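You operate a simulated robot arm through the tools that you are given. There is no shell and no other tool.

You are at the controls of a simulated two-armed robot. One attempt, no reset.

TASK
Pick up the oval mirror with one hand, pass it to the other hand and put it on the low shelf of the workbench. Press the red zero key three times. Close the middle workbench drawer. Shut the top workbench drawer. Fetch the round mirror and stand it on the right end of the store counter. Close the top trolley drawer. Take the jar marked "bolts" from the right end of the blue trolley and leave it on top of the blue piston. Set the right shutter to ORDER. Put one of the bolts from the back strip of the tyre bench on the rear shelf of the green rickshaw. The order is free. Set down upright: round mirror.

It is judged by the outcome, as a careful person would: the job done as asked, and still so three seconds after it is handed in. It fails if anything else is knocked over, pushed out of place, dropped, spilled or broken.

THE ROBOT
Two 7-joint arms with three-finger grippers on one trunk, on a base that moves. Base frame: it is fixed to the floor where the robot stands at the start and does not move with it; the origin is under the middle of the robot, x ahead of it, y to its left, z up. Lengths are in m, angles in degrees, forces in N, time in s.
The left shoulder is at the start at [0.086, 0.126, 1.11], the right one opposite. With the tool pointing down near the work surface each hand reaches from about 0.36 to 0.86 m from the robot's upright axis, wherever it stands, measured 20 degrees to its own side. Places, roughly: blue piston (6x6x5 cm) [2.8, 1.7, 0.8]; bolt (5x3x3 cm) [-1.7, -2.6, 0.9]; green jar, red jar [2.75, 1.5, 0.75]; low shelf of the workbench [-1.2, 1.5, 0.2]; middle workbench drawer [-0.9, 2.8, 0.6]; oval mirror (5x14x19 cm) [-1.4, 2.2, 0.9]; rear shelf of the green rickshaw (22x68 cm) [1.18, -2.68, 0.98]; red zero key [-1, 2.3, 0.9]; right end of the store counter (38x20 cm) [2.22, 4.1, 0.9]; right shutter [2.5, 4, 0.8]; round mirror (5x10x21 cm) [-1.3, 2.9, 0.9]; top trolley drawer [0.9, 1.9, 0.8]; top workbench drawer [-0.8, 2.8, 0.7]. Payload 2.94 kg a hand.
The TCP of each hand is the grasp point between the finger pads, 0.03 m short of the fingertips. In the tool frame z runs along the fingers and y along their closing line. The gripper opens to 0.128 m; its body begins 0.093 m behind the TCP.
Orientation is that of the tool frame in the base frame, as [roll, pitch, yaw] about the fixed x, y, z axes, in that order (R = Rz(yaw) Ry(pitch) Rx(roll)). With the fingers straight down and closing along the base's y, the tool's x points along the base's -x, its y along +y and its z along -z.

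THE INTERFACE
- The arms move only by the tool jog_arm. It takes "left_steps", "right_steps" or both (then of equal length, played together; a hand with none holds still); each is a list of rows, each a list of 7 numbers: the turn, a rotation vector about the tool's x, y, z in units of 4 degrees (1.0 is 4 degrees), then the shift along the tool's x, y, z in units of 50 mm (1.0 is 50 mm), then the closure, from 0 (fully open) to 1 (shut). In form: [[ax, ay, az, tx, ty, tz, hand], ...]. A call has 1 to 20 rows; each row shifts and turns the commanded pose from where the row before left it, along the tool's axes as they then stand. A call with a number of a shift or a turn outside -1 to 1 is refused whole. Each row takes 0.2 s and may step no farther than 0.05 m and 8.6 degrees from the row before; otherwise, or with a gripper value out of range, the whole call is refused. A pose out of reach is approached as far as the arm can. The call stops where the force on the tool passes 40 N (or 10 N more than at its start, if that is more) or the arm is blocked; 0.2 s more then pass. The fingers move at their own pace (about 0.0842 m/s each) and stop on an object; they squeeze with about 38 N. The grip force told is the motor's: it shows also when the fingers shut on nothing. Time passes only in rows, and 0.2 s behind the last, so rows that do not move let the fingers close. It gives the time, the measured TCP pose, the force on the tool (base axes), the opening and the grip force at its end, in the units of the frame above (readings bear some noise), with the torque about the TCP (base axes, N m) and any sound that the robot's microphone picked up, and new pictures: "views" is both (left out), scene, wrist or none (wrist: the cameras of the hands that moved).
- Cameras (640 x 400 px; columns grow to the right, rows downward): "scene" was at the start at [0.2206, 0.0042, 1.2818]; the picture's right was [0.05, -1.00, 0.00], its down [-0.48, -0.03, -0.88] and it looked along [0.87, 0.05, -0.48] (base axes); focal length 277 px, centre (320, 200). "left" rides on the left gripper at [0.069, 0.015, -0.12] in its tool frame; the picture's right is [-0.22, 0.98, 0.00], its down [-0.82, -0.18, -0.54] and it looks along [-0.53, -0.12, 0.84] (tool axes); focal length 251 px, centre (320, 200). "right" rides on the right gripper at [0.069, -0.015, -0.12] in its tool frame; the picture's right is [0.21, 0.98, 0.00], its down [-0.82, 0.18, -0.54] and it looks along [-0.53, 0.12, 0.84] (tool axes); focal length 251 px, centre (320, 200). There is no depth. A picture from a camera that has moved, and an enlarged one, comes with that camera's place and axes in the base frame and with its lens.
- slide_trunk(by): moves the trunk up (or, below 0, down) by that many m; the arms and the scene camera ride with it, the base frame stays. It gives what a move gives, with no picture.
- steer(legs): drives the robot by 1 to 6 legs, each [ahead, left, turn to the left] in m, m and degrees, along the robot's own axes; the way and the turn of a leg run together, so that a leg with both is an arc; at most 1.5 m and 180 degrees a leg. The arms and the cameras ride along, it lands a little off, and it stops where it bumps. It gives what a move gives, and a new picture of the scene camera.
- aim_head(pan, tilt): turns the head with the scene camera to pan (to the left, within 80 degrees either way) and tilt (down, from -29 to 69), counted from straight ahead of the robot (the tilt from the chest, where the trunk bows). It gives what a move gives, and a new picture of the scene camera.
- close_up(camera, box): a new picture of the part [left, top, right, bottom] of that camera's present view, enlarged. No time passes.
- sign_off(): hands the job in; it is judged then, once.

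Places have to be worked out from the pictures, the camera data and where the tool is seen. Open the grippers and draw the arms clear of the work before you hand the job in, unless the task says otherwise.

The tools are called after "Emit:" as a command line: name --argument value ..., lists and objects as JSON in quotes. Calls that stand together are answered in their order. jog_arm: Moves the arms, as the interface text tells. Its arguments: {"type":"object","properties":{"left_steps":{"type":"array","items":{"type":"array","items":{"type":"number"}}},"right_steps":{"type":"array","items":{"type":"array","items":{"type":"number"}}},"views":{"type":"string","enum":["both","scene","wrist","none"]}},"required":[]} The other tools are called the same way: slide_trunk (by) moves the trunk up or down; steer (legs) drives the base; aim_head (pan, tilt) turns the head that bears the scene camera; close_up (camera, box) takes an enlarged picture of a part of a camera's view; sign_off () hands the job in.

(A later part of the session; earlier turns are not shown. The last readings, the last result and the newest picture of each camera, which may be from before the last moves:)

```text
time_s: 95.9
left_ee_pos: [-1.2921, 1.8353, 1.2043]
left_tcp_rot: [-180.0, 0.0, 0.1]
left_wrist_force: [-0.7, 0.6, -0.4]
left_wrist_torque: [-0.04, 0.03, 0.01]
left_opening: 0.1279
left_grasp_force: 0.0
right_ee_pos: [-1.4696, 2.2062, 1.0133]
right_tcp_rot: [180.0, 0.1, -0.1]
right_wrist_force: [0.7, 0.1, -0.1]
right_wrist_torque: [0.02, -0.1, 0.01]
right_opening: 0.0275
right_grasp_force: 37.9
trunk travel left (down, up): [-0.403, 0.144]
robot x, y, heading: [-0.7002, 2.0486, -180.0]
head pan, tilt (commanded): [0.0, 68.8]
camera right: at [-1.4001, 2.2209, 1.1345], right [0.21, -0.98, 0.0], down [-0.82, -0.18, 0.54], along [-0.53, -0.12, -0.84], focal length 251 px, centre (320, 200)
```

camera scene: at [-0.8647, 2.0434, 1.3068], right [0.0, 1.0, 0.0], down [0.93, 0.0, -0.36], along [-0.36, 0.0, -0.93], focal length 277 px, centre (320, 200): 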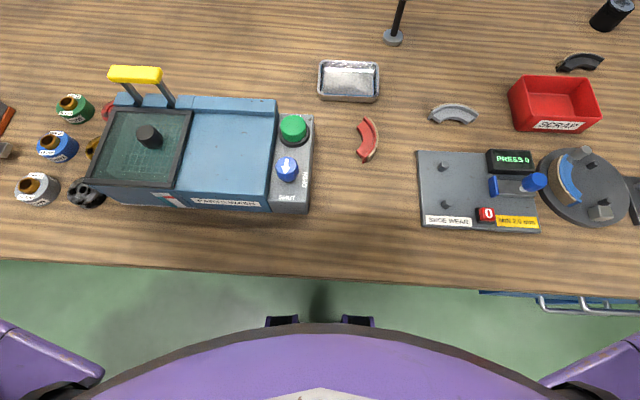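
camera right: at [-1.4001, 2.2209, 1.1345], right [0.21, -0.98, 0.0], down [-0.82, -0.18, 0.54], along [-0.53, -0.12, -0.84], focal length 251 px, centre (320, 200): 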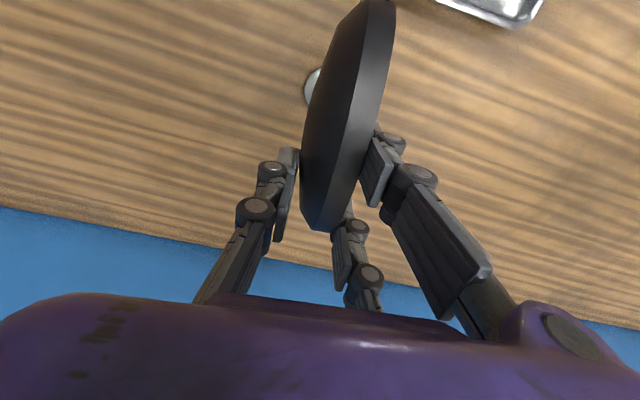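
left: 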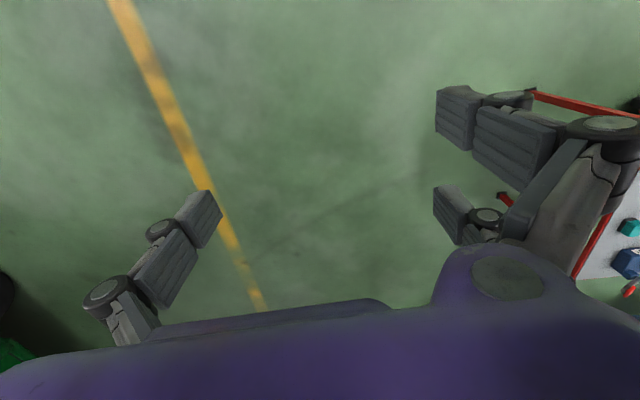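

Gripped (opening 2.75 cm, 38 N). Lifting slowly.

Emit:
jog_arm --right_steps '[[0, 0, 0, 0, 0, -0.2, 1], [0, 0, 0, 0, 0, -0.4, 1], [0, 0, 0, 0, 0, -0.6, 1], [0, 0, 0, 0, 0, -0.8, 1], [0, 0, 0, 0, 0, -0.8, 1], [0, 0, 0, 0, 0, -0.8, 1]]' --views "wrist"

Emit:
aim_head --pan -10 --tilt 25

```text
time_s: 97.3
left_ee_pos: [-1.2901, 1.8328, 1.2036]
left_tcp_rot: [-179.7, 0.1, 0.1]
left_wrist_force: [0.2, -0.4, 0.2]
left_wrist_torque: [0.05, 0.01, 0.0]
left_opening: 0.1279
left_grasp_force: 0.1
right_ee_pos: [-1.4666, 2.2062, 1.1899]
right_tcp_rot: [-179.9, -0.1, 0.0]
right_wrist_force: [0.7, 0.0, -2.3]
right_wrist_torque: [0.01, 0.1, 0.01]
right_opening: 0.0275
right_grasp_force: 37.9
trunk travel left (down, up): [-0.403, 0.144]
robot x, y, heading: [-0.6969, 2.0479, -180.1]
head pan, tilt (commanded): [0.0, 68.8]
camera right: at [-1.3982, 2.2208, 1.3122], right [0.21, -0.98, 0.0], down [-0.82, -0.18, 0.54], along [-0.53, -0.11, -0.84], focal length 251 px, centre (320, 200)
```

right: 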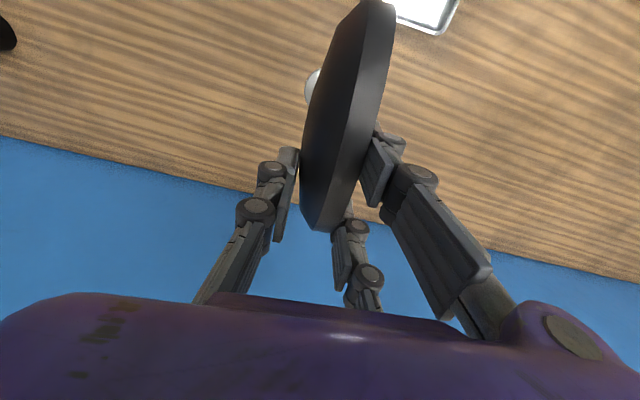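

```text
time_s: 98.4
left_ee_pos: [-1.2907, 1.8353, 1.2047]
left_tcp_rot: [-179.9, 0.2, 0.1]
left_wrist_force: [-0.8, 0.7, 0.0]
left_wrist_torque: [0.0, -0.02, -0.01]
left_opening: 0.1279
left_grasp_force: 0.0
right_ee_pos: [-1.468, 2.2066, 1.1911]
right_tcp_rot: [179.9, 0.1, 0.0]
right_wrist_force: [-0.2, -0.1, -2.0]
right_wrist_torque: [0.02, 0.06, 0.01]
right_opening: 0.0276
right_grasp_force: 37.7
trunk travel left (down, up): [-0.403, 0.144]
robot x, y, heading: [-0.6936, 2.0451, -180.2]
head pan, tilt (commanded): [-10.0, 25.0]
camera scene: at [-0.8988, 2.0587, 1.3663], right [0.17, 0.98, 0.0], down [0.42, -0.07, -0.91], along [-0.89, 0.16, -0.42], focal length 277 px, centre (320, 200)
```

scene: 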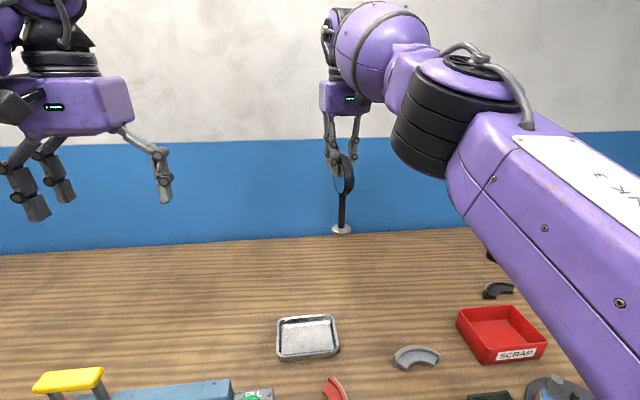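

Mirror lifted securely (≈0.2 kg). I'll back the robot away from the bench for free space, and then test which orientations the left arm can reach near the low shelf before planning the hand-over.

Emit:
steer --legs '[[-0.65, 0, 0]]'

```text
time_s: 102.0
left_ee_pos: [-0.6377, 1.8312, 1.2041]
left_tcp_rot: [-179.9, 0.1, 1.0]
left_wrist_force: [-0.4, -0.6, 0.0]
left_wrist_torque: [0.03, 0.02, -0.03]
left_opening: 0.1281
left_grasp_force: 0.1
right_ee_pos: [-0.8215, 2.2018, 1.1915]
right_tcp_rot: [180.0, 0.1, 0.8]
right_wrist_force: [-0.5, 1.3, -3.3]
right_wrist_torque: [-0.01, 0.02, -0.01]
right_opening: 0.028
right_grasp_force: 38.1
trunk travel left (down, up): [-0.403, 0.144]
robot x, y, heading: [-0.0487, 2.0491, -179.3]
head pan, tilt (commanded): [-10.0, 25.0]
camera scene: at [-0.2499, 2.0612, 1.3662], right [0.16, 0.99, 0.0], down [0.42, -0.07, -0.91], along [-0.89, 0.14, -0.42], focal length 277 px, centre (320, 200)
```

scene: 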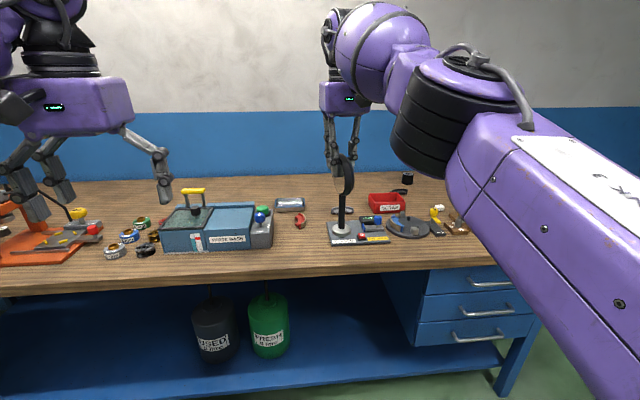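

I'll pull the right hand (with mirror) in by 0.16 m so lowering the trunk can't touch the bench.

Emit:
jog_arm --right_steps '[[0, 0, 0, 0.5, 0, 0, 1], [0, 0, 0, 0.7, 0, 0, 1], [0, 0, 0, 0.7, 0, 0, 1], [0, 0, 0, 0.7, 0, 0, 1], [0, 0, 0, 0.6, 0, 0, 1]]' --views "none"

```text
time_s: 103.2
left_ee_pos: [-0.638, 1.8326, 1.2052]
left_tcp_rot: [-180.0, 0.1, 1.0]
left_wrist_force: [-0.7, 0.2, 0.6]
left_wrist_torque: [0.0, 0.02, 0.02]
left_opening: 0.128
left_grasp_force: 0.0
right_ee_pos: [-0.6601, 2.206, 1.1916]
right_tcp_rot: [180.0, 0.2, 0.8]
right_wrist_force: [0.5, 0.3, -3.1]
right_wrist_torque: [0.01, 0.08, 0.03]
right_opening: 0.0275
right_grasp_force: 38.4
trunk travel left (down, up): [-0.403, 0.144]
robot x, y, heading: [-0.0478, 2.0485, -179.2]
head pan, tilt (commanded): [-10.0, 25.0]
```

Now lower the trunk by 0.4 m to test left-arm poses near the shelf level.

Emit:
slide_trunk --by -0.4

Emit:
aim_head --pan 15 --tilt 30

```text
time_s: 107.0
left_ee_pos: [-0.6387, 1.8332, 0.8034]
left_tcp_rot: [-179.8, 0.1, 1.0]
left_wrist_force: [-0.3, 0.0, -0.3]
left_wrist_torque: [-0.01, 0.0, -0.02]
left_opening: 0.1281
left_grasp_force: 0.0
right_ee_pos: [-0.6618, 2.2045, 0.792]
right_tcp_rot: [179.9, 0.0, 0.8]
right_wrist_force: [0.5, 0.6, -2.9]
right_wrist_torque: [-0.02, 0.06, 0.01]
right_opening: 0.0278
right_grasp_force: 37.9
trunk travel left (down, up): [-0.003, 0.544]
robot x, y, heading: [-0.0501, 2.0482, -179.1]
head pan, tilt (commanded): [-10.0, 25.0]
```

```text
time_s: 107.9
left_ee_pos: [-0.6377, 1.8311, 0.8046]
left_tcp_rot: [-180.0, 0.2, 1.0]
left_wrist_force: [1.1, -0.2, -1.5]
left_wrist_torque: [0.01, 0.01, 0.02]
left_opening: 0.1281
left_grasp_force: 0.1
right_ee_pos: [-0.6634, 2.2041, 0.7909]
right_tcp_rot: [179.9, 0.1, 0.8]
right_wrist_force: [-0.9, -0.2, -2.8]
right_wrist_torque: [0.0, 0.04, 0.05]
right_opening: 0.0275
right_grasp_force: 37.8
trunk travel left (down, up): [-0.003, 0.544]
robot x, y, heading: [-0.0474, 2.0483, -178.9]
head pan, tilt (commanded): [15.0, 30.0]
camera scene: at [-0.3671, 2.02, 0.9474], right [-0.27, 0.96, 0.0], down [0.48, 0.14, -0.87], along [-0.83, -0.24, -0.5], focal length 277 px, centre (320, 200)
```

scene: 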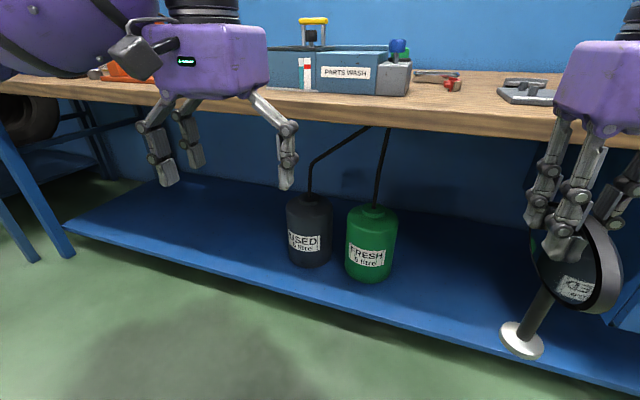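

Left shelf area around (-1.12, 1.45) is free (jugs at y≈1.77 and 1.99). Test: pitch the left tool ~44° forward, then lower it toward shelf height in the free space in front of the shelf.

Emit:
jog_arm --left_steps '[[0, -1, 0, 0, 0, 0, 0], [0, -1, 0, 0, 0, 0, 0], [0, -1, 0, 0, 0, 0, 0], [0, -1, 0, 0, 0, 0, 0], [0, -1, 0, 0, 0, 0, 0], [0, -1, 0, 0, 0, 0, 0], [0, -1, 0, 0, 0, 0, 0], [0, -1, 0, 0, 0, 0, 0], [0, -1, 0, 0, 0, 0, 0], [0, -1, 0, 0, 0, 0, 0], [0, -1, 0, 0, 0, 0, 0], [0, 0, 0, 0.69, 0, 0.72, 0], [0, 0, 0, 0.69, 0, 0.72, 0], [0, 0, 0, 0.69, 0, 0.72, 0], [0, 0, 0, 0.69, 0, 0.72, 0], [0, 0, 0, 0.69, 0, 0.72, 0], [0, 0, 0, 0.69, 0, 0.72, 0], [0, 0, 0, 0.69, 0, 0.72, 0], [0, 0, 0, 0.69, 0, 0.72, 0], [0, 0, 0, 0.69, 0, 0.72, 0]]' --views "scene"

```text
time_s: 112.1
left_ee_pos: [-0.6716, 1.8148, 0.4399]
left_tcp_rot: [-179.9, 44.1, 1.1]
left_wrist_force: [0.3, -0.8, -0.1]
left_wrist_torque: [0.01, 0.0, 0.0]
left_opening: 0.1278
left_grasp_force: 0.0
left hand out of reach, approached as far as the arm can: row 12, 13, 14, 19, 20
right_ee_pos: [-0.6617, 2.2038, 0.792]
right_tcp_rot: [179.9, 0.1, 0.9]
right_wrist_force: [-0.8, -0.2, -2.6]
right_wrist_torque: [0.0, 0.03, -0.01]
right_opening: 0.0277
right_grasp_force: 38.3
trunk travel left (down, up): [-0.003, 0.544]
robot x, y, heading: [-0.0473, 2.0525, -179.1]
head pan, tilt (commanded): [15.0, 30.0]
camera scene: at [-0.3671, 2.0198, 0.9474], right [-0.27, 0.96, 0.0], down [0.48, 0.14, -0.87], along [-0.83, -0.24, -0.5], focal length 277 px, centre (320, 200)
```

scene: 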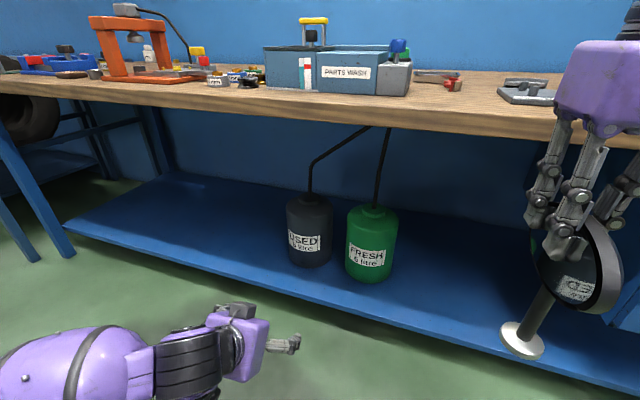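

At ~44° pitch the left arm gets to z≈0.44. Let me try farther forward and lower.

Emit:
jog_arm --left_steps '[[0, 0, 0, -0.5, 0, 0.5, 0], [0, 0, 0, -0.5, 0, 0.5, 0], [0, 0, 0, -0.5, 0, 0.5, 0], [0, 0, 0, 0.5, 0, 0.52, 0], [0, 0, 0, 0.5, 0, 0.52, 0], [0, 0, 0, 0.5, 0, 0.52, 0]]' --views "none"

```text
time_s: 113.5
left_ee_pos: [-0.779, 1.8148, 0.3687]
left_tcp_rot: [-179.9, 44.0, 1.0]
left_wrist_force: [0.4, 1.1, 0.1]
left_wrist_torque: [-0.01, 0.0, 0.01]
left_opening: 0.1281
left_grasp_force: 0.1
left hand out of reach, approached as far as the arm can: row 6
right_ee_pos: [-0.6608, 2.2033, 0.7917]
right_tcp_rot: [179.8, 0.0, 0.8]
right_wrist_force: [0.2, -0.1, -2.6]
right_wrist_torque: [0.03, 0.06, 0.02]
right_opening: 0.0277
right_grasp_force: 37.6
trunk travel left (down, up): [-0.003, 0.544]
robot x, y, heading: [-0.045, 2.0499, -179.0]
head pan, tilt (commanded): [15.0, 30.0]
```

Emit:
jog_arm --left_steps '[[0, 0, 0, -0.5, 0, 0.5, 0], [0, 0, 0, -0.5, 0, 0.5, 0], [0, 0, 0, 0.5, 0, 0.52, 0], [0, -1, 0, 0, 0, 0, 0], [0, -1, 0, 0, 0, 0, 0], [0, -1, 0, 0, 0, 0, 0], [0, -1, 0, 0, 0, 0, 0]]' --views "scene"

```text
time_s: 115.1
left_ee_pos: [-0.8522, 1.8149, 0.3309]
left_tcp_rot: [-178.1, 45.9, 0.2]
left_wrist_force: [0.5, -0.5, 0.5]
left_wrist_torque: [-0.02, 0.01, -0.03]
left_opening: 0.1279
left_grasp_force: 0.1
left hand out of reach, approached as far as the arm can: row 4, 5, 6, 7
right_ee_pos: [-0.6614, 2.2036, 0.7915]
right_tcp_rot: [180.0, 0.1, 0.8]
right_wrist_force: [0.2, 0.7, -2.1]
right_wrist_torque: [0.01, 0.05, -0.01]
right_opening: 0.0276
right_grasp_force: 38.1
trunk travel left (down, up): [-0.003, 0.544]
robot x, y, heading: [-0.0481, 2.0464, -178.7]
head pan, tilt (commanded): [15.0, 30.0]
camera scene: at [-0.3671, 2.0199, 0.9474], right [-0.27, 0.96, 0.0], down [0.48, 0.14, -0.87], along [-0.83, -0.24, -0.5], focal length 277 px, centre (320, 200)
```

scene: 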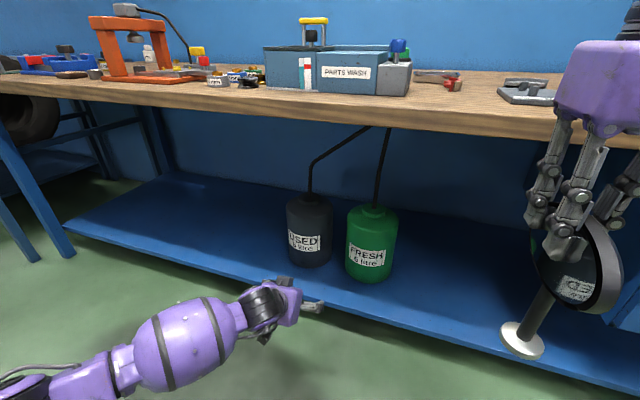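

The left arm can point at most ~46° above straight-down there. Sideways pointing (to the robot's right) may be possible at low height, which would allow setting the mirror upright; I'll test it with the empty left hand: first raise it and return to straight down.

Emit:
jog_arm --left_steps '[[0, 0, 0, -0.6, 0, -0.72, 0], [0, 0, 0, -0.6, 0, -0.72, 0], [0, 0, 0, -0.6, 0, -0.72, 0], [0, 0, 0, -0.6, 0, -0.72, 0], [0, 1, 0, 0, 0, 0, 0], [0, 1, 0, 0, 0, 0, 0], [0, 1, 0, 0, 0, 0, 0], [0, 1, 0, 0, 0, 0, 0], [0, 1, 0, 0, 0, 0, 0], [0, 1, 0, 0, 0, 0, 0], [0, 1, 0, 0, 0, 0, 0], [0, 1, 0, 0, 0, 0, 0], [0, 1, 0, 0, 0, 0, 0], [0, 1, 0, 0, 0, 0, 0], [0, 1, 0, 0, 0, 0, 0], [0, 0.4, 0, 0, 0, 0, 0]]' --views "scene"

```text
time_s: 118.5
left_ee_pos: [-0.8305, 1.8092, 0.5165]
left_tcp_rot: [-178.6, 0.4, -1.3]
left_wrist_force: [-0.5, -0.2, -1.3]
left_wrist_torque: [0.0, 0.01, -0.01]
left_opening: 0.128
left_grasp_force: 0.1
right_ee_pos: [-0.6618, 2.2042, 0.7922]
right_tcp_rot: [179.9, 0.0, 0.7]
right_wrist_force: [0.1, -0.2, -2.0]
right_wrist_torque: [0.0, 0.04, -0.01]
right_opening: 0.0274
right_grasp_force: 38.0
trunk travel left (down, up): [-0.003, 0.544]
robot x, y, heading: [-0.0501, 2.0491, -179.0]
head pan, tilt (commanded): [15.0, 30.0]
camera scene: at [-0.3671, 2.0199, 0.9474], right [-0.27, 0.96, 0.0], down [0.48, 0.14, -0.87], along [-0.83, -0.24, -0.5], focal length 277 px, centre (320, 200)
```

scene: 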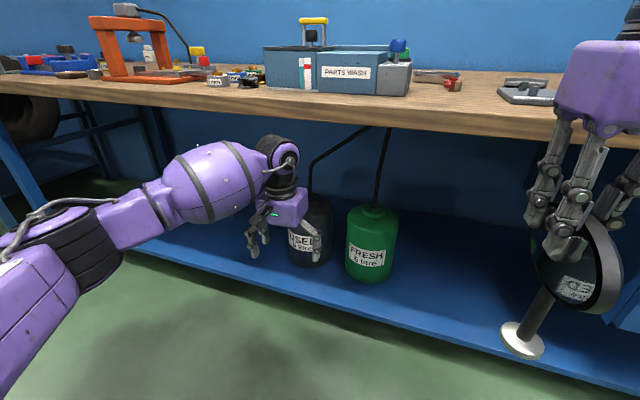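

Tool-down works at low height. Now test yaw: rotate about tool z by +90° (22.5 rows).

Emit:
jog_arm --left_steps '[[0, 0, 1, 0, 0, 0, 0], [0, 0, 1, 0, 0, 0, 0], [0, 0, 1, 0, 0, 0, 0], [0, 0, 1, 0, 0, 0, 0], [0, 0, 1, 0, 0, 0, 0], [0, 0, 1, 0, 0, 0, 0], [0, 0, 1, 0, 0, 0, 0], [0, 0, 1, 0, 0, 0, 0], [0, 0, 1, 0, 0, 0, 0], [0, 0, 1, 0, 0, 0, 0], [0, 0, 1, 0, 0, 0, 0], [0, 0, 1, 0, 0, 0, 0], [0, 0, 1, 0, 0, 0, 0], [0, 0, 1, 0, 0, 0, 0], [0, 0, 1, 0, 0, 0, 0], [0, 0, 1, 0, 0, 0, 0], [0, 0, 1, 0, 0, 0, 0], [0, 0, 1, 0, 0, 0, 0], [0, 0, 1, 0, 0, 0, 0], [0, 0, 1, 0, 0, 0, 0]]' --views "none"

Emit:
jog_arm --left_steps '[[0, 0, 1, 0, 0, 0, 0], [0, 0, 1, 0, 0, 0, 0], [0, 0, 0.5, 0, 0, 0, 0], [0, -1, 0, 0, 0, 0, 0], [0, -1, 0, 0, 0, 0, 0], [0, -1, 0, 0, 0, 0, 0], [0, -1, 0, 0, 0, 0, 0], [0, -1, 0, 0, 0, 0, 0], [0, -1, 0, 0, 0, 0, 0], [0, -1, 0, 0, 0, 0, 0], [0, -1, 0, 0, 0, 0, 0], [0, -1, 0, 0, 0, 0, 0], [0, -1, 0, 0, 0, 0, 0], [0, -1, 0, 0, 0, 0, 0], [0, -1, 0, 0, 0, 0, 0], [0, -1, 0, 0, 0, 0, 0], [0, -1, 0, 0, 0, 0, 0], [0, -1, 0, 0, 0, 0, 0], [0, -1, 0, 0, 0, 0, 0], [0, -1, 0, 0, 0, 0, 0]]' --views "scene"

```text
time_s: 122.7
left_ee_pos: [-0.8312, 1.8096, 0.5171]
left_tcp_rot: [-178.8, 1.0, -25.3]
left_wrist_force: [-0.1, -0.2, -0.1]
left_wrist_torque: [-0.01, 0.0, 0.01]
left_opening: 0.1281
left_grasp_force: 0.1
left hand out of reach, approached as far as the arm can: row 7, 8, 9, 10, 11, 12, 13, 14, 15, 16, 17, 18, 19, 20
right_ee_pos: [-0.6602, 2.2038, 0.7905]
right_tcp_rot: [179.9, 0.1, 0.8]
right_wrist_force: [-1.1, 0.7, -2.8]
right_wrist_torque: [-0.02, 0.08, -0.01]
right_opening: 0.0276
right_grasp_force: 37.9
trunk travel left (down, up): [-0.003, 0.544]
robot x, y, heading: [-0.0522, 2.0481, -179.1]
head pan, tilt (commanded): [15.0, 30.0]
```

```text
time_s: 126.9
left_ee_pos: [-0.8323, 1.8101, 0.5148]
left_tcp_rot: [-176.8, 68.9, -24.2]
left_wrist_force: [-0.5, -0.4, -0.5]
left_wrist_torque: [-0.06, 0.01, 0.02]
left_opening: 0.1279
left_grasp_force: 0.0
left hand out of reach, approached as far as the arm can: row 1, 2
right_ee_pos: [-0.6609, 2.2036, 0.7917]
right_tcp_rot: [179.9, 0.1, 0.9]
right_wrist_force: [-0.5, 0.1, -3.2]
right_wrist_torque: [-0.01, 0.05, 0.0]
right_opening: 0.0273
right_grasp_force: 37.7
trunk travel left (down, up): [-0.003, 0.544]
robot x, y, heading: [-0.0479, 2.0496, -179.3]
head pan, tilt (commanded): [15.0, 30.0]
camera scene: at [-0.3671, 2.0198, 0.9474], right [-0.27, 0.96, 0.0], down [0.48, 0.14, -0.87], along [-0.83, -0.24, -0.5], focal length 277 px, centre (320, 200)
```

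scene: 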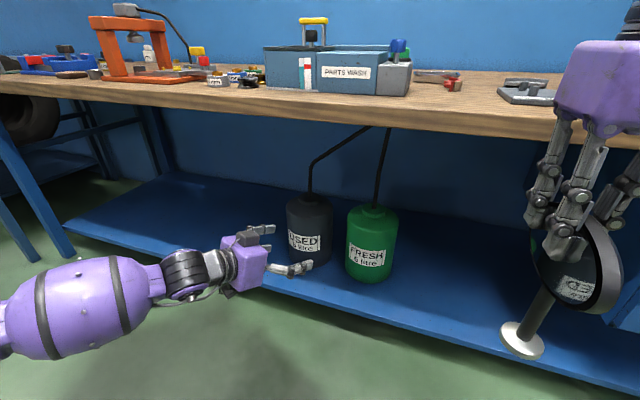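

Yaw is limited to about -25°, but with that yaw the pitch went to 69° fine. Continue the test: pitch to 90° and lower toward z≈0.35.

Emit:
jog_arm --left_steps '[[0, -1, 0, 0, 0, 0, 0], [0, -1, 0, 0, 0, 0, 0], [0, -1, 0, 0, 0, 0, 0], [0, -1, 0, 0, 0, 0, 0], [0, -1, 0, 0, 0, 0, 0], [0, 0, 0, 0.6, 0, 0, 0], [0, 0, 0, 0.6, 0, 0, 0], [0, 0, 0, 0.6, 0, 0, 0], [0, 0, 0, 0.6, 0, 0, 0], [0, 0, 0, 0.6, 0, 0, 0], [0, 0, 0, 0.4, 0, 0, 0]]' --views "scene"

```text
time_s: 129.3
left_ee_pos: [-0.8282, 1.812, 0.3466]
left_tcp_rot: [-131.9, 88.4, 20.8]
left_wrist_force: [-0.1, 0.0, 0.5]
left_wrist_torque: [0.02, 0.02, 0.0]
left_opening: 0.1282
left_grasp_force: 0.1
right_ee_pos: [-0.6612, 2.2031, 0.7905]
right_tcp_rot: [179.9, 0.0, 0.9]
right_wrist_force: [1.2, 0.0, -2.4]
right_wrist_torque: [0.01, 0.08, 0.0]
right_opening: 0.0275
right_grasp_force: 38.2
trunk travel left (down, up): [-0.003, 0.544]
robot x, y, heading: [-0.0486, 2.0512, -179.0]
head pan, tilt (commanded): [15.0, 30.0]
camera scene: at [-0.3672, 2.0199, 0.9474], right [-0.27, 0.96, 0.0], down [0.48, 0.14, -0.87], along [-0.83, -0.24, -0.5], focal length 277 px, centre (320, 200)
```

scene: 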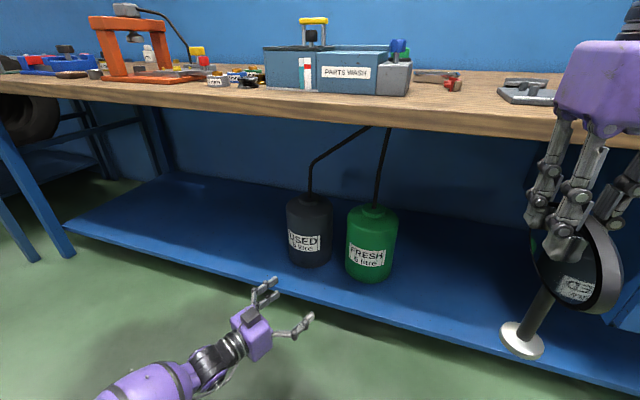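

Excellent: yawed ~27° to the right, the left hand can point horizontally at z≈0.35. So the left hand can take the mirror by its near rim (pointing forward-right) and later stand it on the shelf. I'll back up 0.2 m for room, watching behind.

Emit:
steer --legs '[[-0.2, 0, 0]]'

```text
time_s: 130.9
left_ee_pos: [-0.6313, 1.8161, 0.3474]
left_tcp_rot: [-133.2, 88.5, 19.2]
left_wrist_force: [-0.8, -0.2, 0.2]
left_wrist_torque: [-0.01, 0.01, 0.03]
left_opening: 0.1277
left_grasp_force: 0.0
right_ee_pos: [-0.4635, 2.2095, 0.7911]
right_tcp_rot: [179.9, 0.1, 0.6]
right_wrist_force: [0.5, -0.2, -1.6]
right_wrist_torque: [-0.01, 0.09, -0.01]
right_opening: 0.0281
right_grasp_force: 38.6
trunk travel left (down, up): [-0.003, 0.544]
robot x, y, heading: [0.1462, 2.0547, -179.4]
head pan, tilt (commanded): [15.0, 30.0]
camera scene: at [-0.1707, 2.0237, 0.9475], right [-0.27, 0.96, 0.0], down [0.48, 0.14, -0.87], along [-0.83, -0.23, -0.5], focal length 277 px, centre (320, 200)
```

scene: 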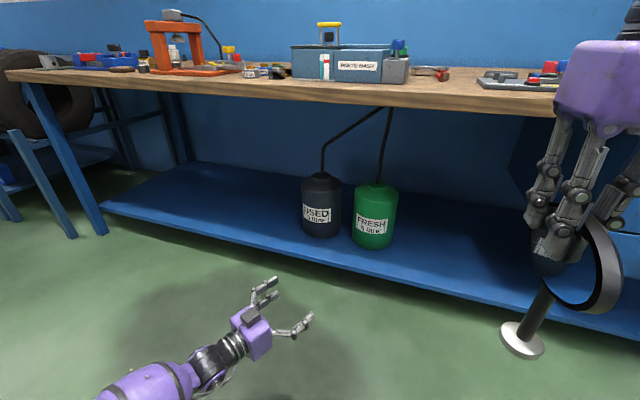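

Now raise the left hand (pointing forward-right) straight up to about z≈0.68 for the hand-over.

Emit:
jog_arm --left_steps '[[0, 0, 0, -0.8, 0, 0, 0], [0, 0, 0, -0.9, 0, 0, 0], [0, 0, 0, -0.9, 0, 0, 0], [0, 0, 0, -0.9, 0, 0, 0], [0, 0, 0, -0.9, 0, 0, 0], [0, 0, 0, -0.9, 0, 0, 0], [0, 0, 0, -0.9, 0, 0, 0], [0, 0, 0, -0.4, 0, 0, 0]]' --views "scene"

```text
time_s: 132.7
left_ee_pos: [-0.6406, 1.8148, 0.6785]
left_tcp_rot: [-133.0, 88.4, 19.4]
left_wrist_force: [0.8, 0.4, 0.1]
left_wrist_torque: [-0.02, -0.01, 0.03]
left_opening: 0.1279
left_grasp_force: 0.0
right_ee_pos: [-0.4644, 2.2092, 0.7917]
right_tcp_rot: [179.9, 0.0, 0.6]
right_wrist_force: [0.3, -0.4, -2.5]
right_wrist_torque: [0.01, 0.07, 0.01]
right_opening: 0.0278
right_grasp_force: 37.9
trunk travel left (down, up): [-0.003, 0.544]
robot x, y, heading: [0.1497, 2.0532, -179.3]
head pan, tilt (commanded): [15.0, 30.0]
camera scene: at [-0.1709, 2.0238, 0.9474], right [-0.27, 0.96, 0.0], down [0.48, 0.14, -0.87], along [-0.83, -0.23, -0.5], focal length 277 px, centre (320, 200)
```

scene: 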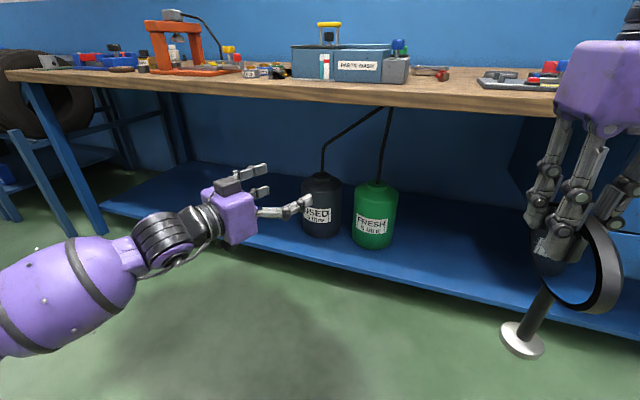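

Left pose holds. Now move the left hand to its pre-grasp spot ≈(-0.452, 1.907, 0.68), still pointing forward-right.

Emit:
jog_arm --left_steps '[[0, 0, 0, 0, -0.676, -0.5, 0], [0, 0, 0, 0, -0.676, -0.5, 0], [0, 0, 0, 0, -0.676, -0.5, 0], [0, 0, 0, 0, -0.676, -0.5, 0], [0, 0, 0, 0, -0.676, -0.5, 0]]' --views "scene"

```text
time_s: 133.9
left_ee_pos: [-0.4825, 1.8936, 0.6727]
left_tcp_rot: [-133.7, 88.5, 18.7]
left_wrist_force: [-0.2, 0.5, 0.4]
left_wrist_torque: [0.03, 0.02, -0.01]
left_opening: 0.1281
left_grasp_force: 0.1
left hand out of reach, approached as far as the arm can: row 5
right_ee_pos: [-0.4637, 2.2089, 0.7911]
right_tcp_rot: [179.9, 0.1, 0.6]
right_wrist_force: [-0.4, 0.2, -2.1]
right_wrist_torque: [-0.01, 0.04, 0.01]
right_opening: 0.0274
right_grasp_force: 38.2
trunk travel left (down, up): [-0.003, 0.544]
robot x, y, heading: [0.1474, 2.0474, -179.6]
head pan, tilt (commanded): [15.0, 30.0]
camera scene: at [-0.1711, 2.0237, 0.9473], right [-0.27, 0.96, 0.0], down [0.48, 0.14, -0.87], along [-0.83, -0.23, -0.5], focal length 277 px, centre (320, 200)
```

scene: 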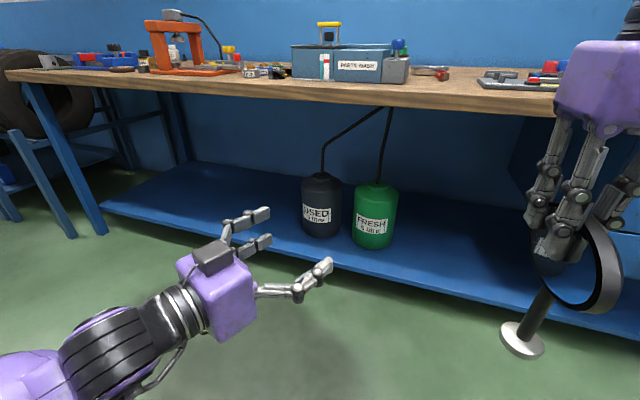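

Slight limit, fine: left pre-grasp is at (-0.4825, 1.894, 0.673) pointing (-0.886, 0.463). Now move the right hand forward and yaw the mirror to line up its plane with that direction.

Emit:
jog_arm --right_steps '[[0, 0, 0, -0.75, 0, 0, 1], [0, 0, 0, -0.75, 0, 0, 1], [0, 0, 0, -0.75, 0, 0, 1], [0, 0, 0, -0.75, 0, 0, 1], [0, 0, 0, -0.75, 0, 0, 1], [0, 0, 1, 0, 0, 0, 1], [0, 0, 1, 0, 0, 0, 1], [0, 0, 1, 0, 0, 0, 1], [0, 0, 1, 0, 0, 0, 1], [0, 0, 1, 0, 0, 0, 1], [0, 0, 1, 0, 0, 0, 1], [0, 0, 1, 0, 0, 0, 1]]' --views "scene"

```text
time_s: 136.5
left_ee_pos: [-0.4839, 1.8926, 0.6727]
left_tcp_rot: [-132.8, 88.4, 19.7]
left_wrist_force: [0.1, -0.1, -0.7]
left_wrist_torque: [-0.03, -0.01, 0.0]
left_opening: 0.128
left_grasp_force: 0.1
right_ee_pos: [-0.6523, 2.2081, 0.7922]
right_tcp_rot: [179.9, 0.0, -27.3]
right_wrist_force: [0.0, -0.3, -2.5]
right_wrist_torque: [0.06, 0.03, -0.03]
right_opening: 0.0275
right_grasp_force: 38.0
trunk travel left (down, up): [-0.003, 0.544]
robot x, y, heading: [0.1495, 2.0535, -179.3]
head pan, tilt (commanded): [15.0, 30.0]
camera scene: at [-0.171, 2.0238, 0.9474], right [-0.27, 0.96, 0.0], down [0.48, 0.14, -0.87], along [-0.83, -0.23, -0.5], focal length 277 px, centre (320, 200)
```

scene: 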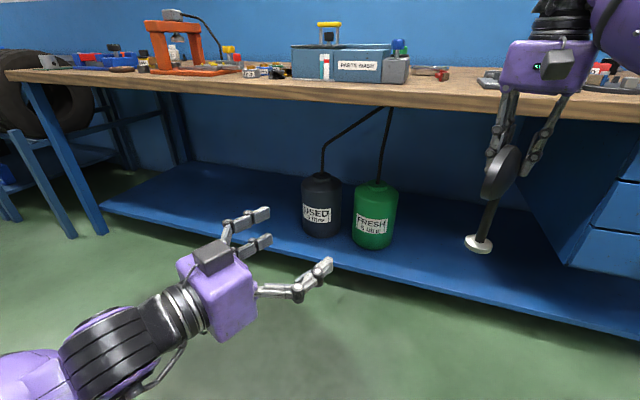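

Aligned. Now bring the right hand left/down so the near rim of the mirror sits ahead of the left fingers.

Emit:
jog_arm --right_steps '[[0, 0, 0, 0.35, 0.67, 0.327, 1], [0, 0, 0, 0.35, 0.67, 0.327, 1], [0, 0, 0, 0.35, 0.67, 0.327, 1], [0, 0, 0, 0.35, 0.67, 0.327, 1], [0, 0, 0, 0.35, 0.67, 0.327, 1], [0, 0, 0, 0.35, 0.67, 0.327, 1]]' --views "both"

Emit:
jog_arm --left_steps '[[0, 0, 0, 0, 0, 0, 0]]' --views "wrist"

```text
time_s: 137.9
left_ee_pos: [-0.4856, 1.8915, 0.6728]
left_tcp_rot: [-132.0, 88.4, 20.5]
left_wrist_force: [0.1, -0.1, -0.2]
left_wrist_torque: [0.02, 0.02, 0.02]
left_opening: 0.1277
left_grasp_force: 0.0
right_ee_pos: [-0.656, 1.9806, 0.6944]
right_tcp_rot: [179.8, 0.1, -27.4]
right_wrist_force: [-0.3, 0.7, -2.5]
right_wrist_torque: [0.0, 0.03, -0.03]
right_opening: 0.0277
right_grasp_force: 38.5
trunk travel left (down, up): [-0.003, 0.544]
robot x, y, heading: [0.1476, 2.0518, -179.6]
head pan, tilt (commanded): [15.0, 30.0]
camera scene: at [-0.1711, 2.0233, 0.9473], right [-0.27, 0.96, 0.0], down [0.48, 0.14, -0.87], along [-0.83, -0.23, -0.5], focal length 277 px, centre (320, 200)
camera right: at [-0.5876, 1.962, 0.8155], right [-0.26, -0.97, 0.0], down [-0.81, 0.22, 0.54], along [-0.52, 0.14, -0.84], focal length 251 px, centre (320, 200)
```

scene: 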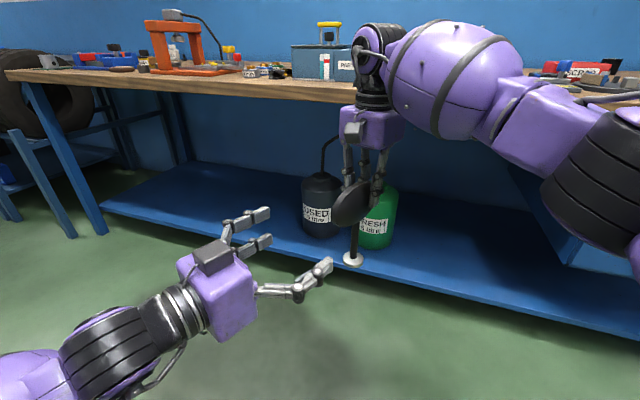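
right: 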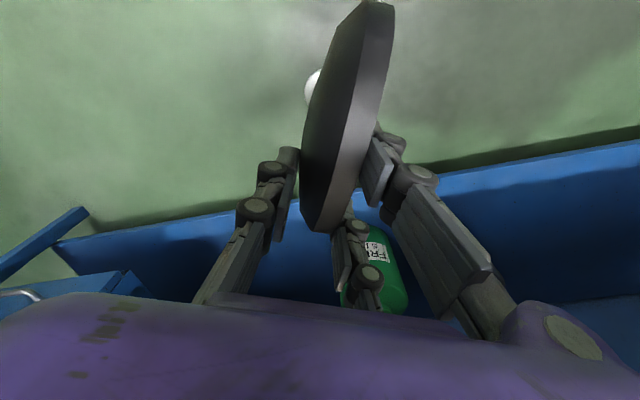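

```text
time_s: 138.3
left_ee_pos: [-0.4834, 1.8911, 0.6724]
left_tcp_rot: [-132.6, 88.5, 19.7]
left_wrist_force: [-0.1, 0.0, 0.1]
left_wrist_torque: [0.01, -0.01, -0.05]
left_opening: 0.128
left_grasp_force: 0.2
right_ee_pos: [-0.6556, 1.9803, 0.6949]
right_tcp_rot: [179.9, 0.0, -27.3]
right_wrist_force: [-0.3, -0.2, -2.7]
right_wrist_torque: [0.02, 0.06, 0.0]
right_opening: 0.0276
right_grasp_force: 37.8
trunk travel left (down, up): [-0.003, 0.544]
robot x, y, heading: [0.1471, 2.0571, -179.6]
head pan, tilt (commanded): [15.0, 30.0]
camera left: at [-0.3822, 1.8243, 0.6044], right [-0.46, -0.87, 0.2], down [0.54, -0.1, 0.83], along [-0.71, 0.49, 0.52], focal length 251 px, centre (320, 200)
```

left: 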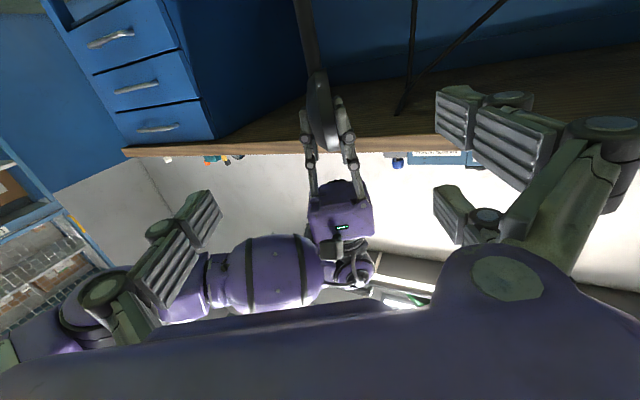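

The left camera sees the mirror edge-on right on its axis (lateral offset ≈0). Advance the left hand 0.11 m along its pointing axis to straddle the near rim.

Emit:
jog_arm --left_steps '[[0, 0, 0, 0, 0, 0.6, 0], [0, 0, 0, 0, 0, 0.6, 0], [0, 0, 0, 0, 0, 0.5, 0], [0, 0, 0, 0, 0, 0.5, 0], [0, 0, 0, 0, 0, 0, 0]]' --views "both"

```text
time_s: 139.5
left_ee_pos: [-0.5809, 1.9447, 0.6696]
left_tcp_rot: [-134.1, 88.4, 18.5]
left_wrist_force: [0.2, -0.5, 0.5]
left_wrist_torque: [0.03, 0.0, 0.02]
left_opening: 0.1281
left_grasp_force: 0.0
right_ee_pos: [-0.6563, 1.9795, 0.6944]
right_tcp_rot: [179.9, 0.0, -27.4]
right_wrist_force: [-0.2, 0.4, -3.5]
right_wrist_torque: [0.01, 0.03, 0.0]
right_opening: 0.0276
right_grasp_force: 37.6
trunk travel left (down, up): [-0.003, 0.544]
robot x, y, heading: [0.148, 2.0532, -179.1]
head pan, tilt (commanded): [15.0, 30.0]
camera scene: at [-0.171, 2.0237, 0.9474], right [-0.27, 0.96, 0.0], down [0.48, 0.14, -0.87], along [-0.83, -0.23, -0.5], focal length 277 px, centre (320, 200)
camera left: at [-0.4791, 1.8767, 0.6012], right [-0.46, -0.87, 0.2], down [0.54, -0.1, 0.84], along [-0.71, 0.49, 0.51], focal length 251 px, centre (320, 200)
```

scene: 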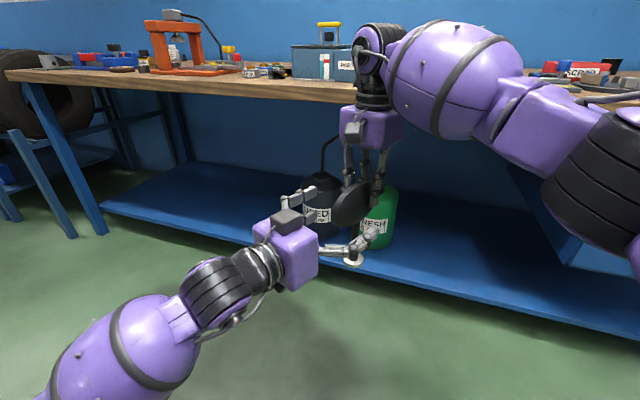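
left: 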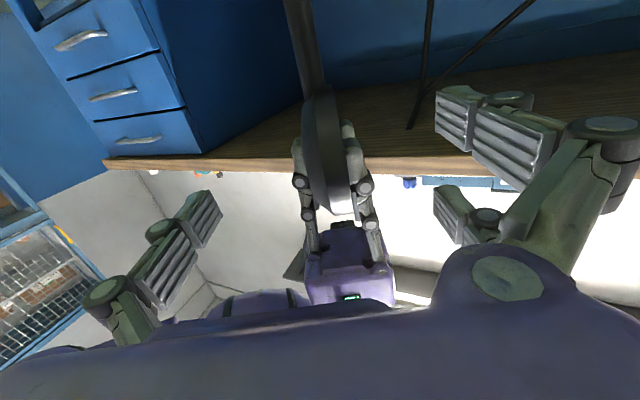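

Separation is 8.3 cm as planned and the rim is centred between the left fingers. Closing the left hand.

Emit:
jog_arm --left_steps '[[0, 0, 0, 0, 0, 0, 0.5], [0, 0, 0, 0, 0, 0, 0.75], [0, 0, 0, 0, 0, 0, 1], [0, 0, 0, 0, 0, 0, 1], [0, 0, 0, 0, 0, 0, 1], [0, 0, 0, 0, 0, 0, 1]]' --views "both"

```text
time_s: 140.9
left_ee_pos: [-0.5816, 1.9436, 0.6697]
left_tcp_rot: [-137.1, 88.4, 15.5]
left_wrist_force: [-9.8, -9.8, -0.3]
left_wrist_torque: [-0.24, 0.29, 0.48]
left_opening: 0.0271
left_grasp_force: 38.2
right_ee_pos: [-0.6559, 1.9819, 0.6942]
right_tcp_rot: [-179.9, 0.0, -27.3]
right_wrist_force: [10.1, 10.1, -0.6]
right_wrist_torque: [0.41, -0.64, 0.7]
right_opening: 0.0276
right_grasp_force: 37.9
trunk travel left (down, up): [-0.003, 0.544]
robot x, y, heading: [0.1522, 2.0515, -179.7]
head pan, tilt (commanded): [15.0, 30.0]
camera scene: at [-0.171, 2.0237, 0.9474], right [-0.27, 0.96, 0.0], down [0.48, 0.14, -0.87], along [-0.83, -0.23, -0.5], focal length 277 px, centre (320, 200)
camera left: at [-0.4795, 1.8756, 0.601], right [-0.45, -0.87, 0.2], down [0.54, -0.09, 0.84], along [-0.71, 0.49, 0.51], focal length 251 px, centre (320, 200)
```

scene: 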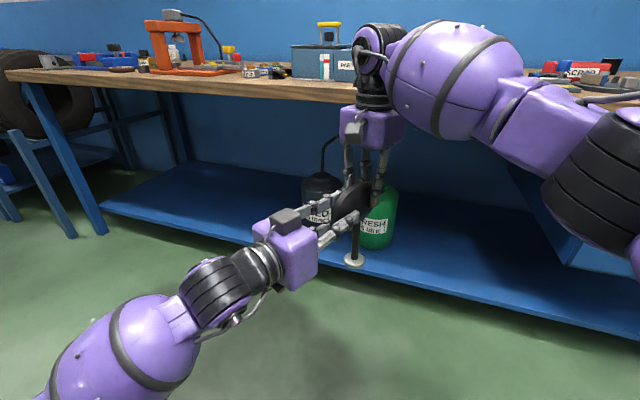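
left: 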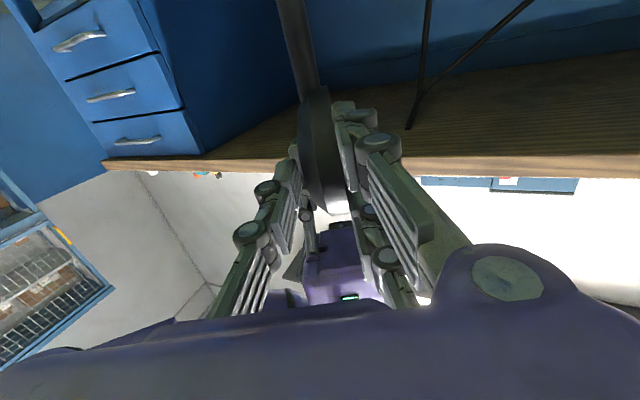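

Both hands hold the mirror (left 38 N). Now open the right hand gently while the left keeps gripping.

Emit:
jog_arm --right_steps '[[0, 0, 0, 0, 0, 0, 0.7], [0, 0, 0, 0, 0, 0, 0.6], [0, 0, 0, 0, 0, 0, 0.4], [0, 0, 0, 0, 0, 0, 0.2], [0, 0, 0, 0, 0, 0, 0]]' --left_steps '[[0, 0, 0, 0, 0, 0, 1], [0, 0, 0, 0, 0, 0, 1], [0, 0, 0, 0, 0, 0, 1], [0, 0, 0, 0, 0, 0, 1], [0, 0, 0, 0, 0, 0, 1]]' --views "both"

```text
time_s: 142.1
left_ee_pos: [-0.5806, 1.9449, 0.6698]
left_tcp_rot: [-133.4, 88.5, 19.1]
left_wrist_force: [-0.5, 1.0, -0.8]
left_wrist_torque: [-0.07, -0.15, 0.03]
left_opening: 0.026
left_grasp_force: 38.3
right_ee_pos: [-0.6556, 1.9822, 0.6942]
right_tcp_rot: [179.9, 0.1, -27.4]
right_wrist_force: [-1.0, 0.1, -0.2]
right_wrist_torque: [-0.02, 0.01, 0.01]
right_opening: 0.128
right_grasp_force: 0.0
trunk travel left (down, up): [-0.003, 0.544]
robot x, y, heading: [0.1448, 2.0536, -179.2]
head pan, tilt (commanded): [15.0, 30.0]
camera scene: at [-0.171, 2.0237, 0.9474], right [-0.27, 0.96, 0.0], down [0.48, 0.14, -0.87], along [-0.83, -0.23, -0.5], focal length 277 px, centre (320, 200)
camera right: at [-0.5875, 1.9628, 0.8155], right [-0.26, -0.97, 0.0], down [-0.81, 0.22, 0.54], along [-0.52, 0.14, -0.84], focal length 251 px, centre (320, 200)
camera left: at [-0.4789, 1.8766, 0.6012], right [-0.46, -0.87, 0.2], down [0.54, -0.1, 0.83], along [-0.71, 0.49, 0.51], focal length 251 px, centre (320, 200)
```

scene: 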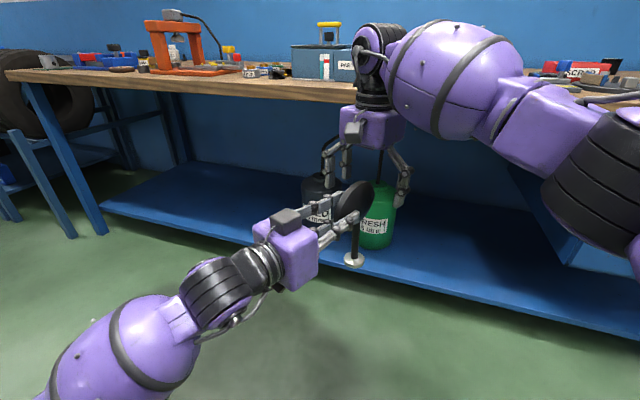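
right: 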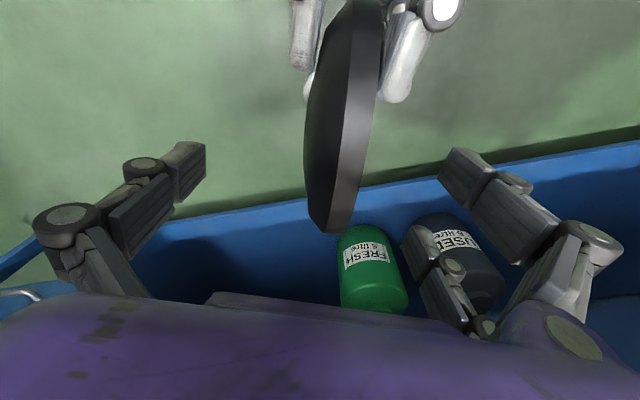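
left: 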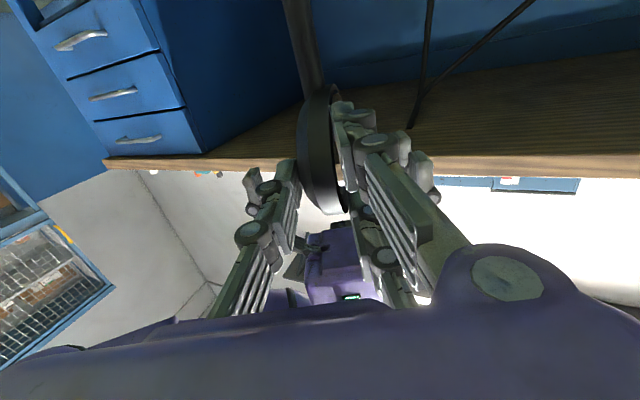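

Hand-over complete; the left hand holds the mirror alone. Raise the right hand up out of the way and yaw it back.

Emit:
jog_arm --right_steps '[[0, 0, 0, 0, 0, -0.5, 0], [0, 0, 0, 0, 0, -0.9, 0], [0, 0, 0, 0, 0, -0.9, 0], [0, 0, 0, 0, 0, -0.9, 0], [0, 0, 0, 0, -0.9, 0, 0], [0, 0, 0, 0, -0.9, 0, 0], [0, 0, 0, 0, -0.9, 0, 0], [0, 0, -1, 0, 0, 0, 0], [0, 0, -1, 0, 0, 0, 0], [0, 0, -1, 0, 0, 0, 0], [0, 0, -1, 0, 0, 0, 0], [0, 0, -1, 0, 0, 0, 0], [0, 0, -1, 0, 0, 0, 0], [0, 0, -1, 0, 0, 0, 0], [0, 0, 0, 0.8, 0, 0, 0], [0, 0, 0, 0.8, 0, 0, 0]]' --views "scene"

```text
time_s: 145.5
left_ee_pos: [-0.5807, 1.9447, 0.6702]
left_tcp_rot: [-133.2, 88.5, 19.2]
left_wrist_force: [-0.5, -0.1, 0.8]
left_wrist_torque: [-0.05, -0.15, 0.0]
left_opening: 0.0258
left_grasp_force: 37.9
right_ee_pos: [-0.5051, 2.1039, 0.8527]
right_tcp_rot: [179.9, 0.1, 0.7]
right_wrist_force: [0.1, 0.2, -0.1]
right_wrist_torque: [-0.01, 0.02, 0.02]
right_opening: 0.1282
right_grasp_force: 0.0
right hand out of reach, approached as far as the arm can: row 4
trunk travel left (down, up): [-0.003, 0.544]
robot x, y, heading: [0.1492, 2.0534, -179.4]
head pan, tilt (commanded): [15.0, 30.0]
camera scene: at [-0.1708, 2.0237, 0.9474], right [-0.27, 0.96, 0.0], down [0.48, 0.14, -0.87], along [-0.83, -0.23, -0.5], focal length 277 px, centre (320, 200)
```

scene: 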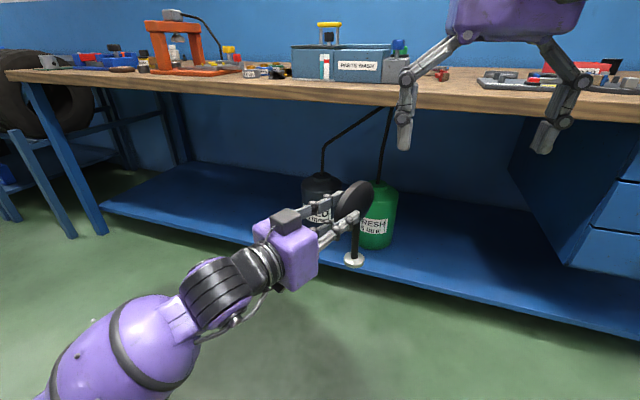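

Retract the right hand back and outward so it clears the bench edge when I drive in.

Emit:
jog_arm --right_steps '[[0, 0, 0, 0.7, -0.5, 0, 0], [0, 0, 0, 0.7, -0.5, 0, 0], [0, 0, 0, 0.7, -0.5, 0, 0], [0, 0, 0, 0.7, -0.5, 0, 0]]' --views "none"

Emit:
steer --legs '[[0, 0.42, 0]]'

```text
time_s: 146.5
left_ee_pos: [-0.5802, 1.9464, 0.671]
left_tcp_rot: [-133.3, 88.5, 19.2]
left_wrist_force: [0.1, -0.5, 0.3]
left_wrist_torque: [-0.06, -0.14, 0.0]
left_opening: 0.026
left_grasp_force: 37.8
right_ee_pos: [-0.3664, 2.2039, 0.853]
right_tcp_rot: [179.8, 0.2, 0.6]
right_wrist_force: [-0.9, -0.7, -0.7]
right_wrist_torque: [0.0, -0.01, 0.0]
right_opening: 0.1279
right_grasp_force: 0.1
trunk travel left (down, up): [-0.003, 0.544]
robot x, y, heading: [0.1492, 2.0521, -179.4]
head pan, tilt (commanded): [15.0, 30.0]
```

```text
time_s: 150.7
left_ee_pos: [-0.5764, 1.533, 0.6701]
left_tcp_rot: [-133.4, 88.4, 18.9]
left_wrist_force: [-0.3, 0.0, 0.3]
left_wrist_torque: [-0.06, -0.18, -0.02]
left_opening: 0.0259
left_grasp_force: 37.7
right_ee_pos: [-0.3616, 1.7892, 0.8517]
right_tcp_rot: [179.9, 0.1, 0.6]
right_wrist_force: [0.0, 0.2, -0.3]
right_wrist_torque: [0.0, -0.01, 0.02]
right_opening: 0.1282
right_grasp_force: 0.0
trunk travel left (down, up): [-0.003, 0.544]
robot x, y, heading: [0.1521, 1.6388, -179.4]
head pan, tilt (commanded): [15.0, 30.0]
camera scene: at [-0.1663, 1.6104, 0.9474], right [-0.27, 0.96, 0.0], down [0.48, 0.13, -0.87], along [-0.83, -0.23, -0.5], focal length 277 px, centre (320, 200)
```

scene: 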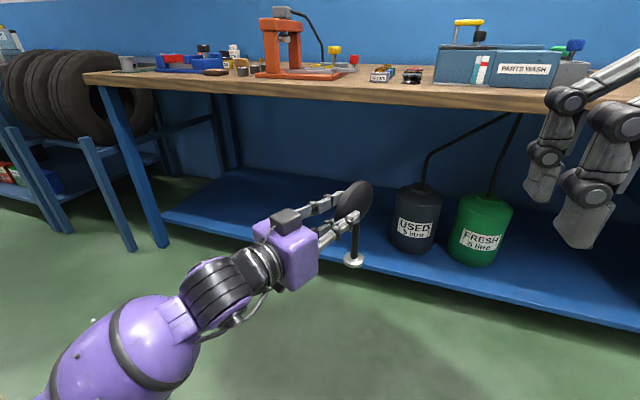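

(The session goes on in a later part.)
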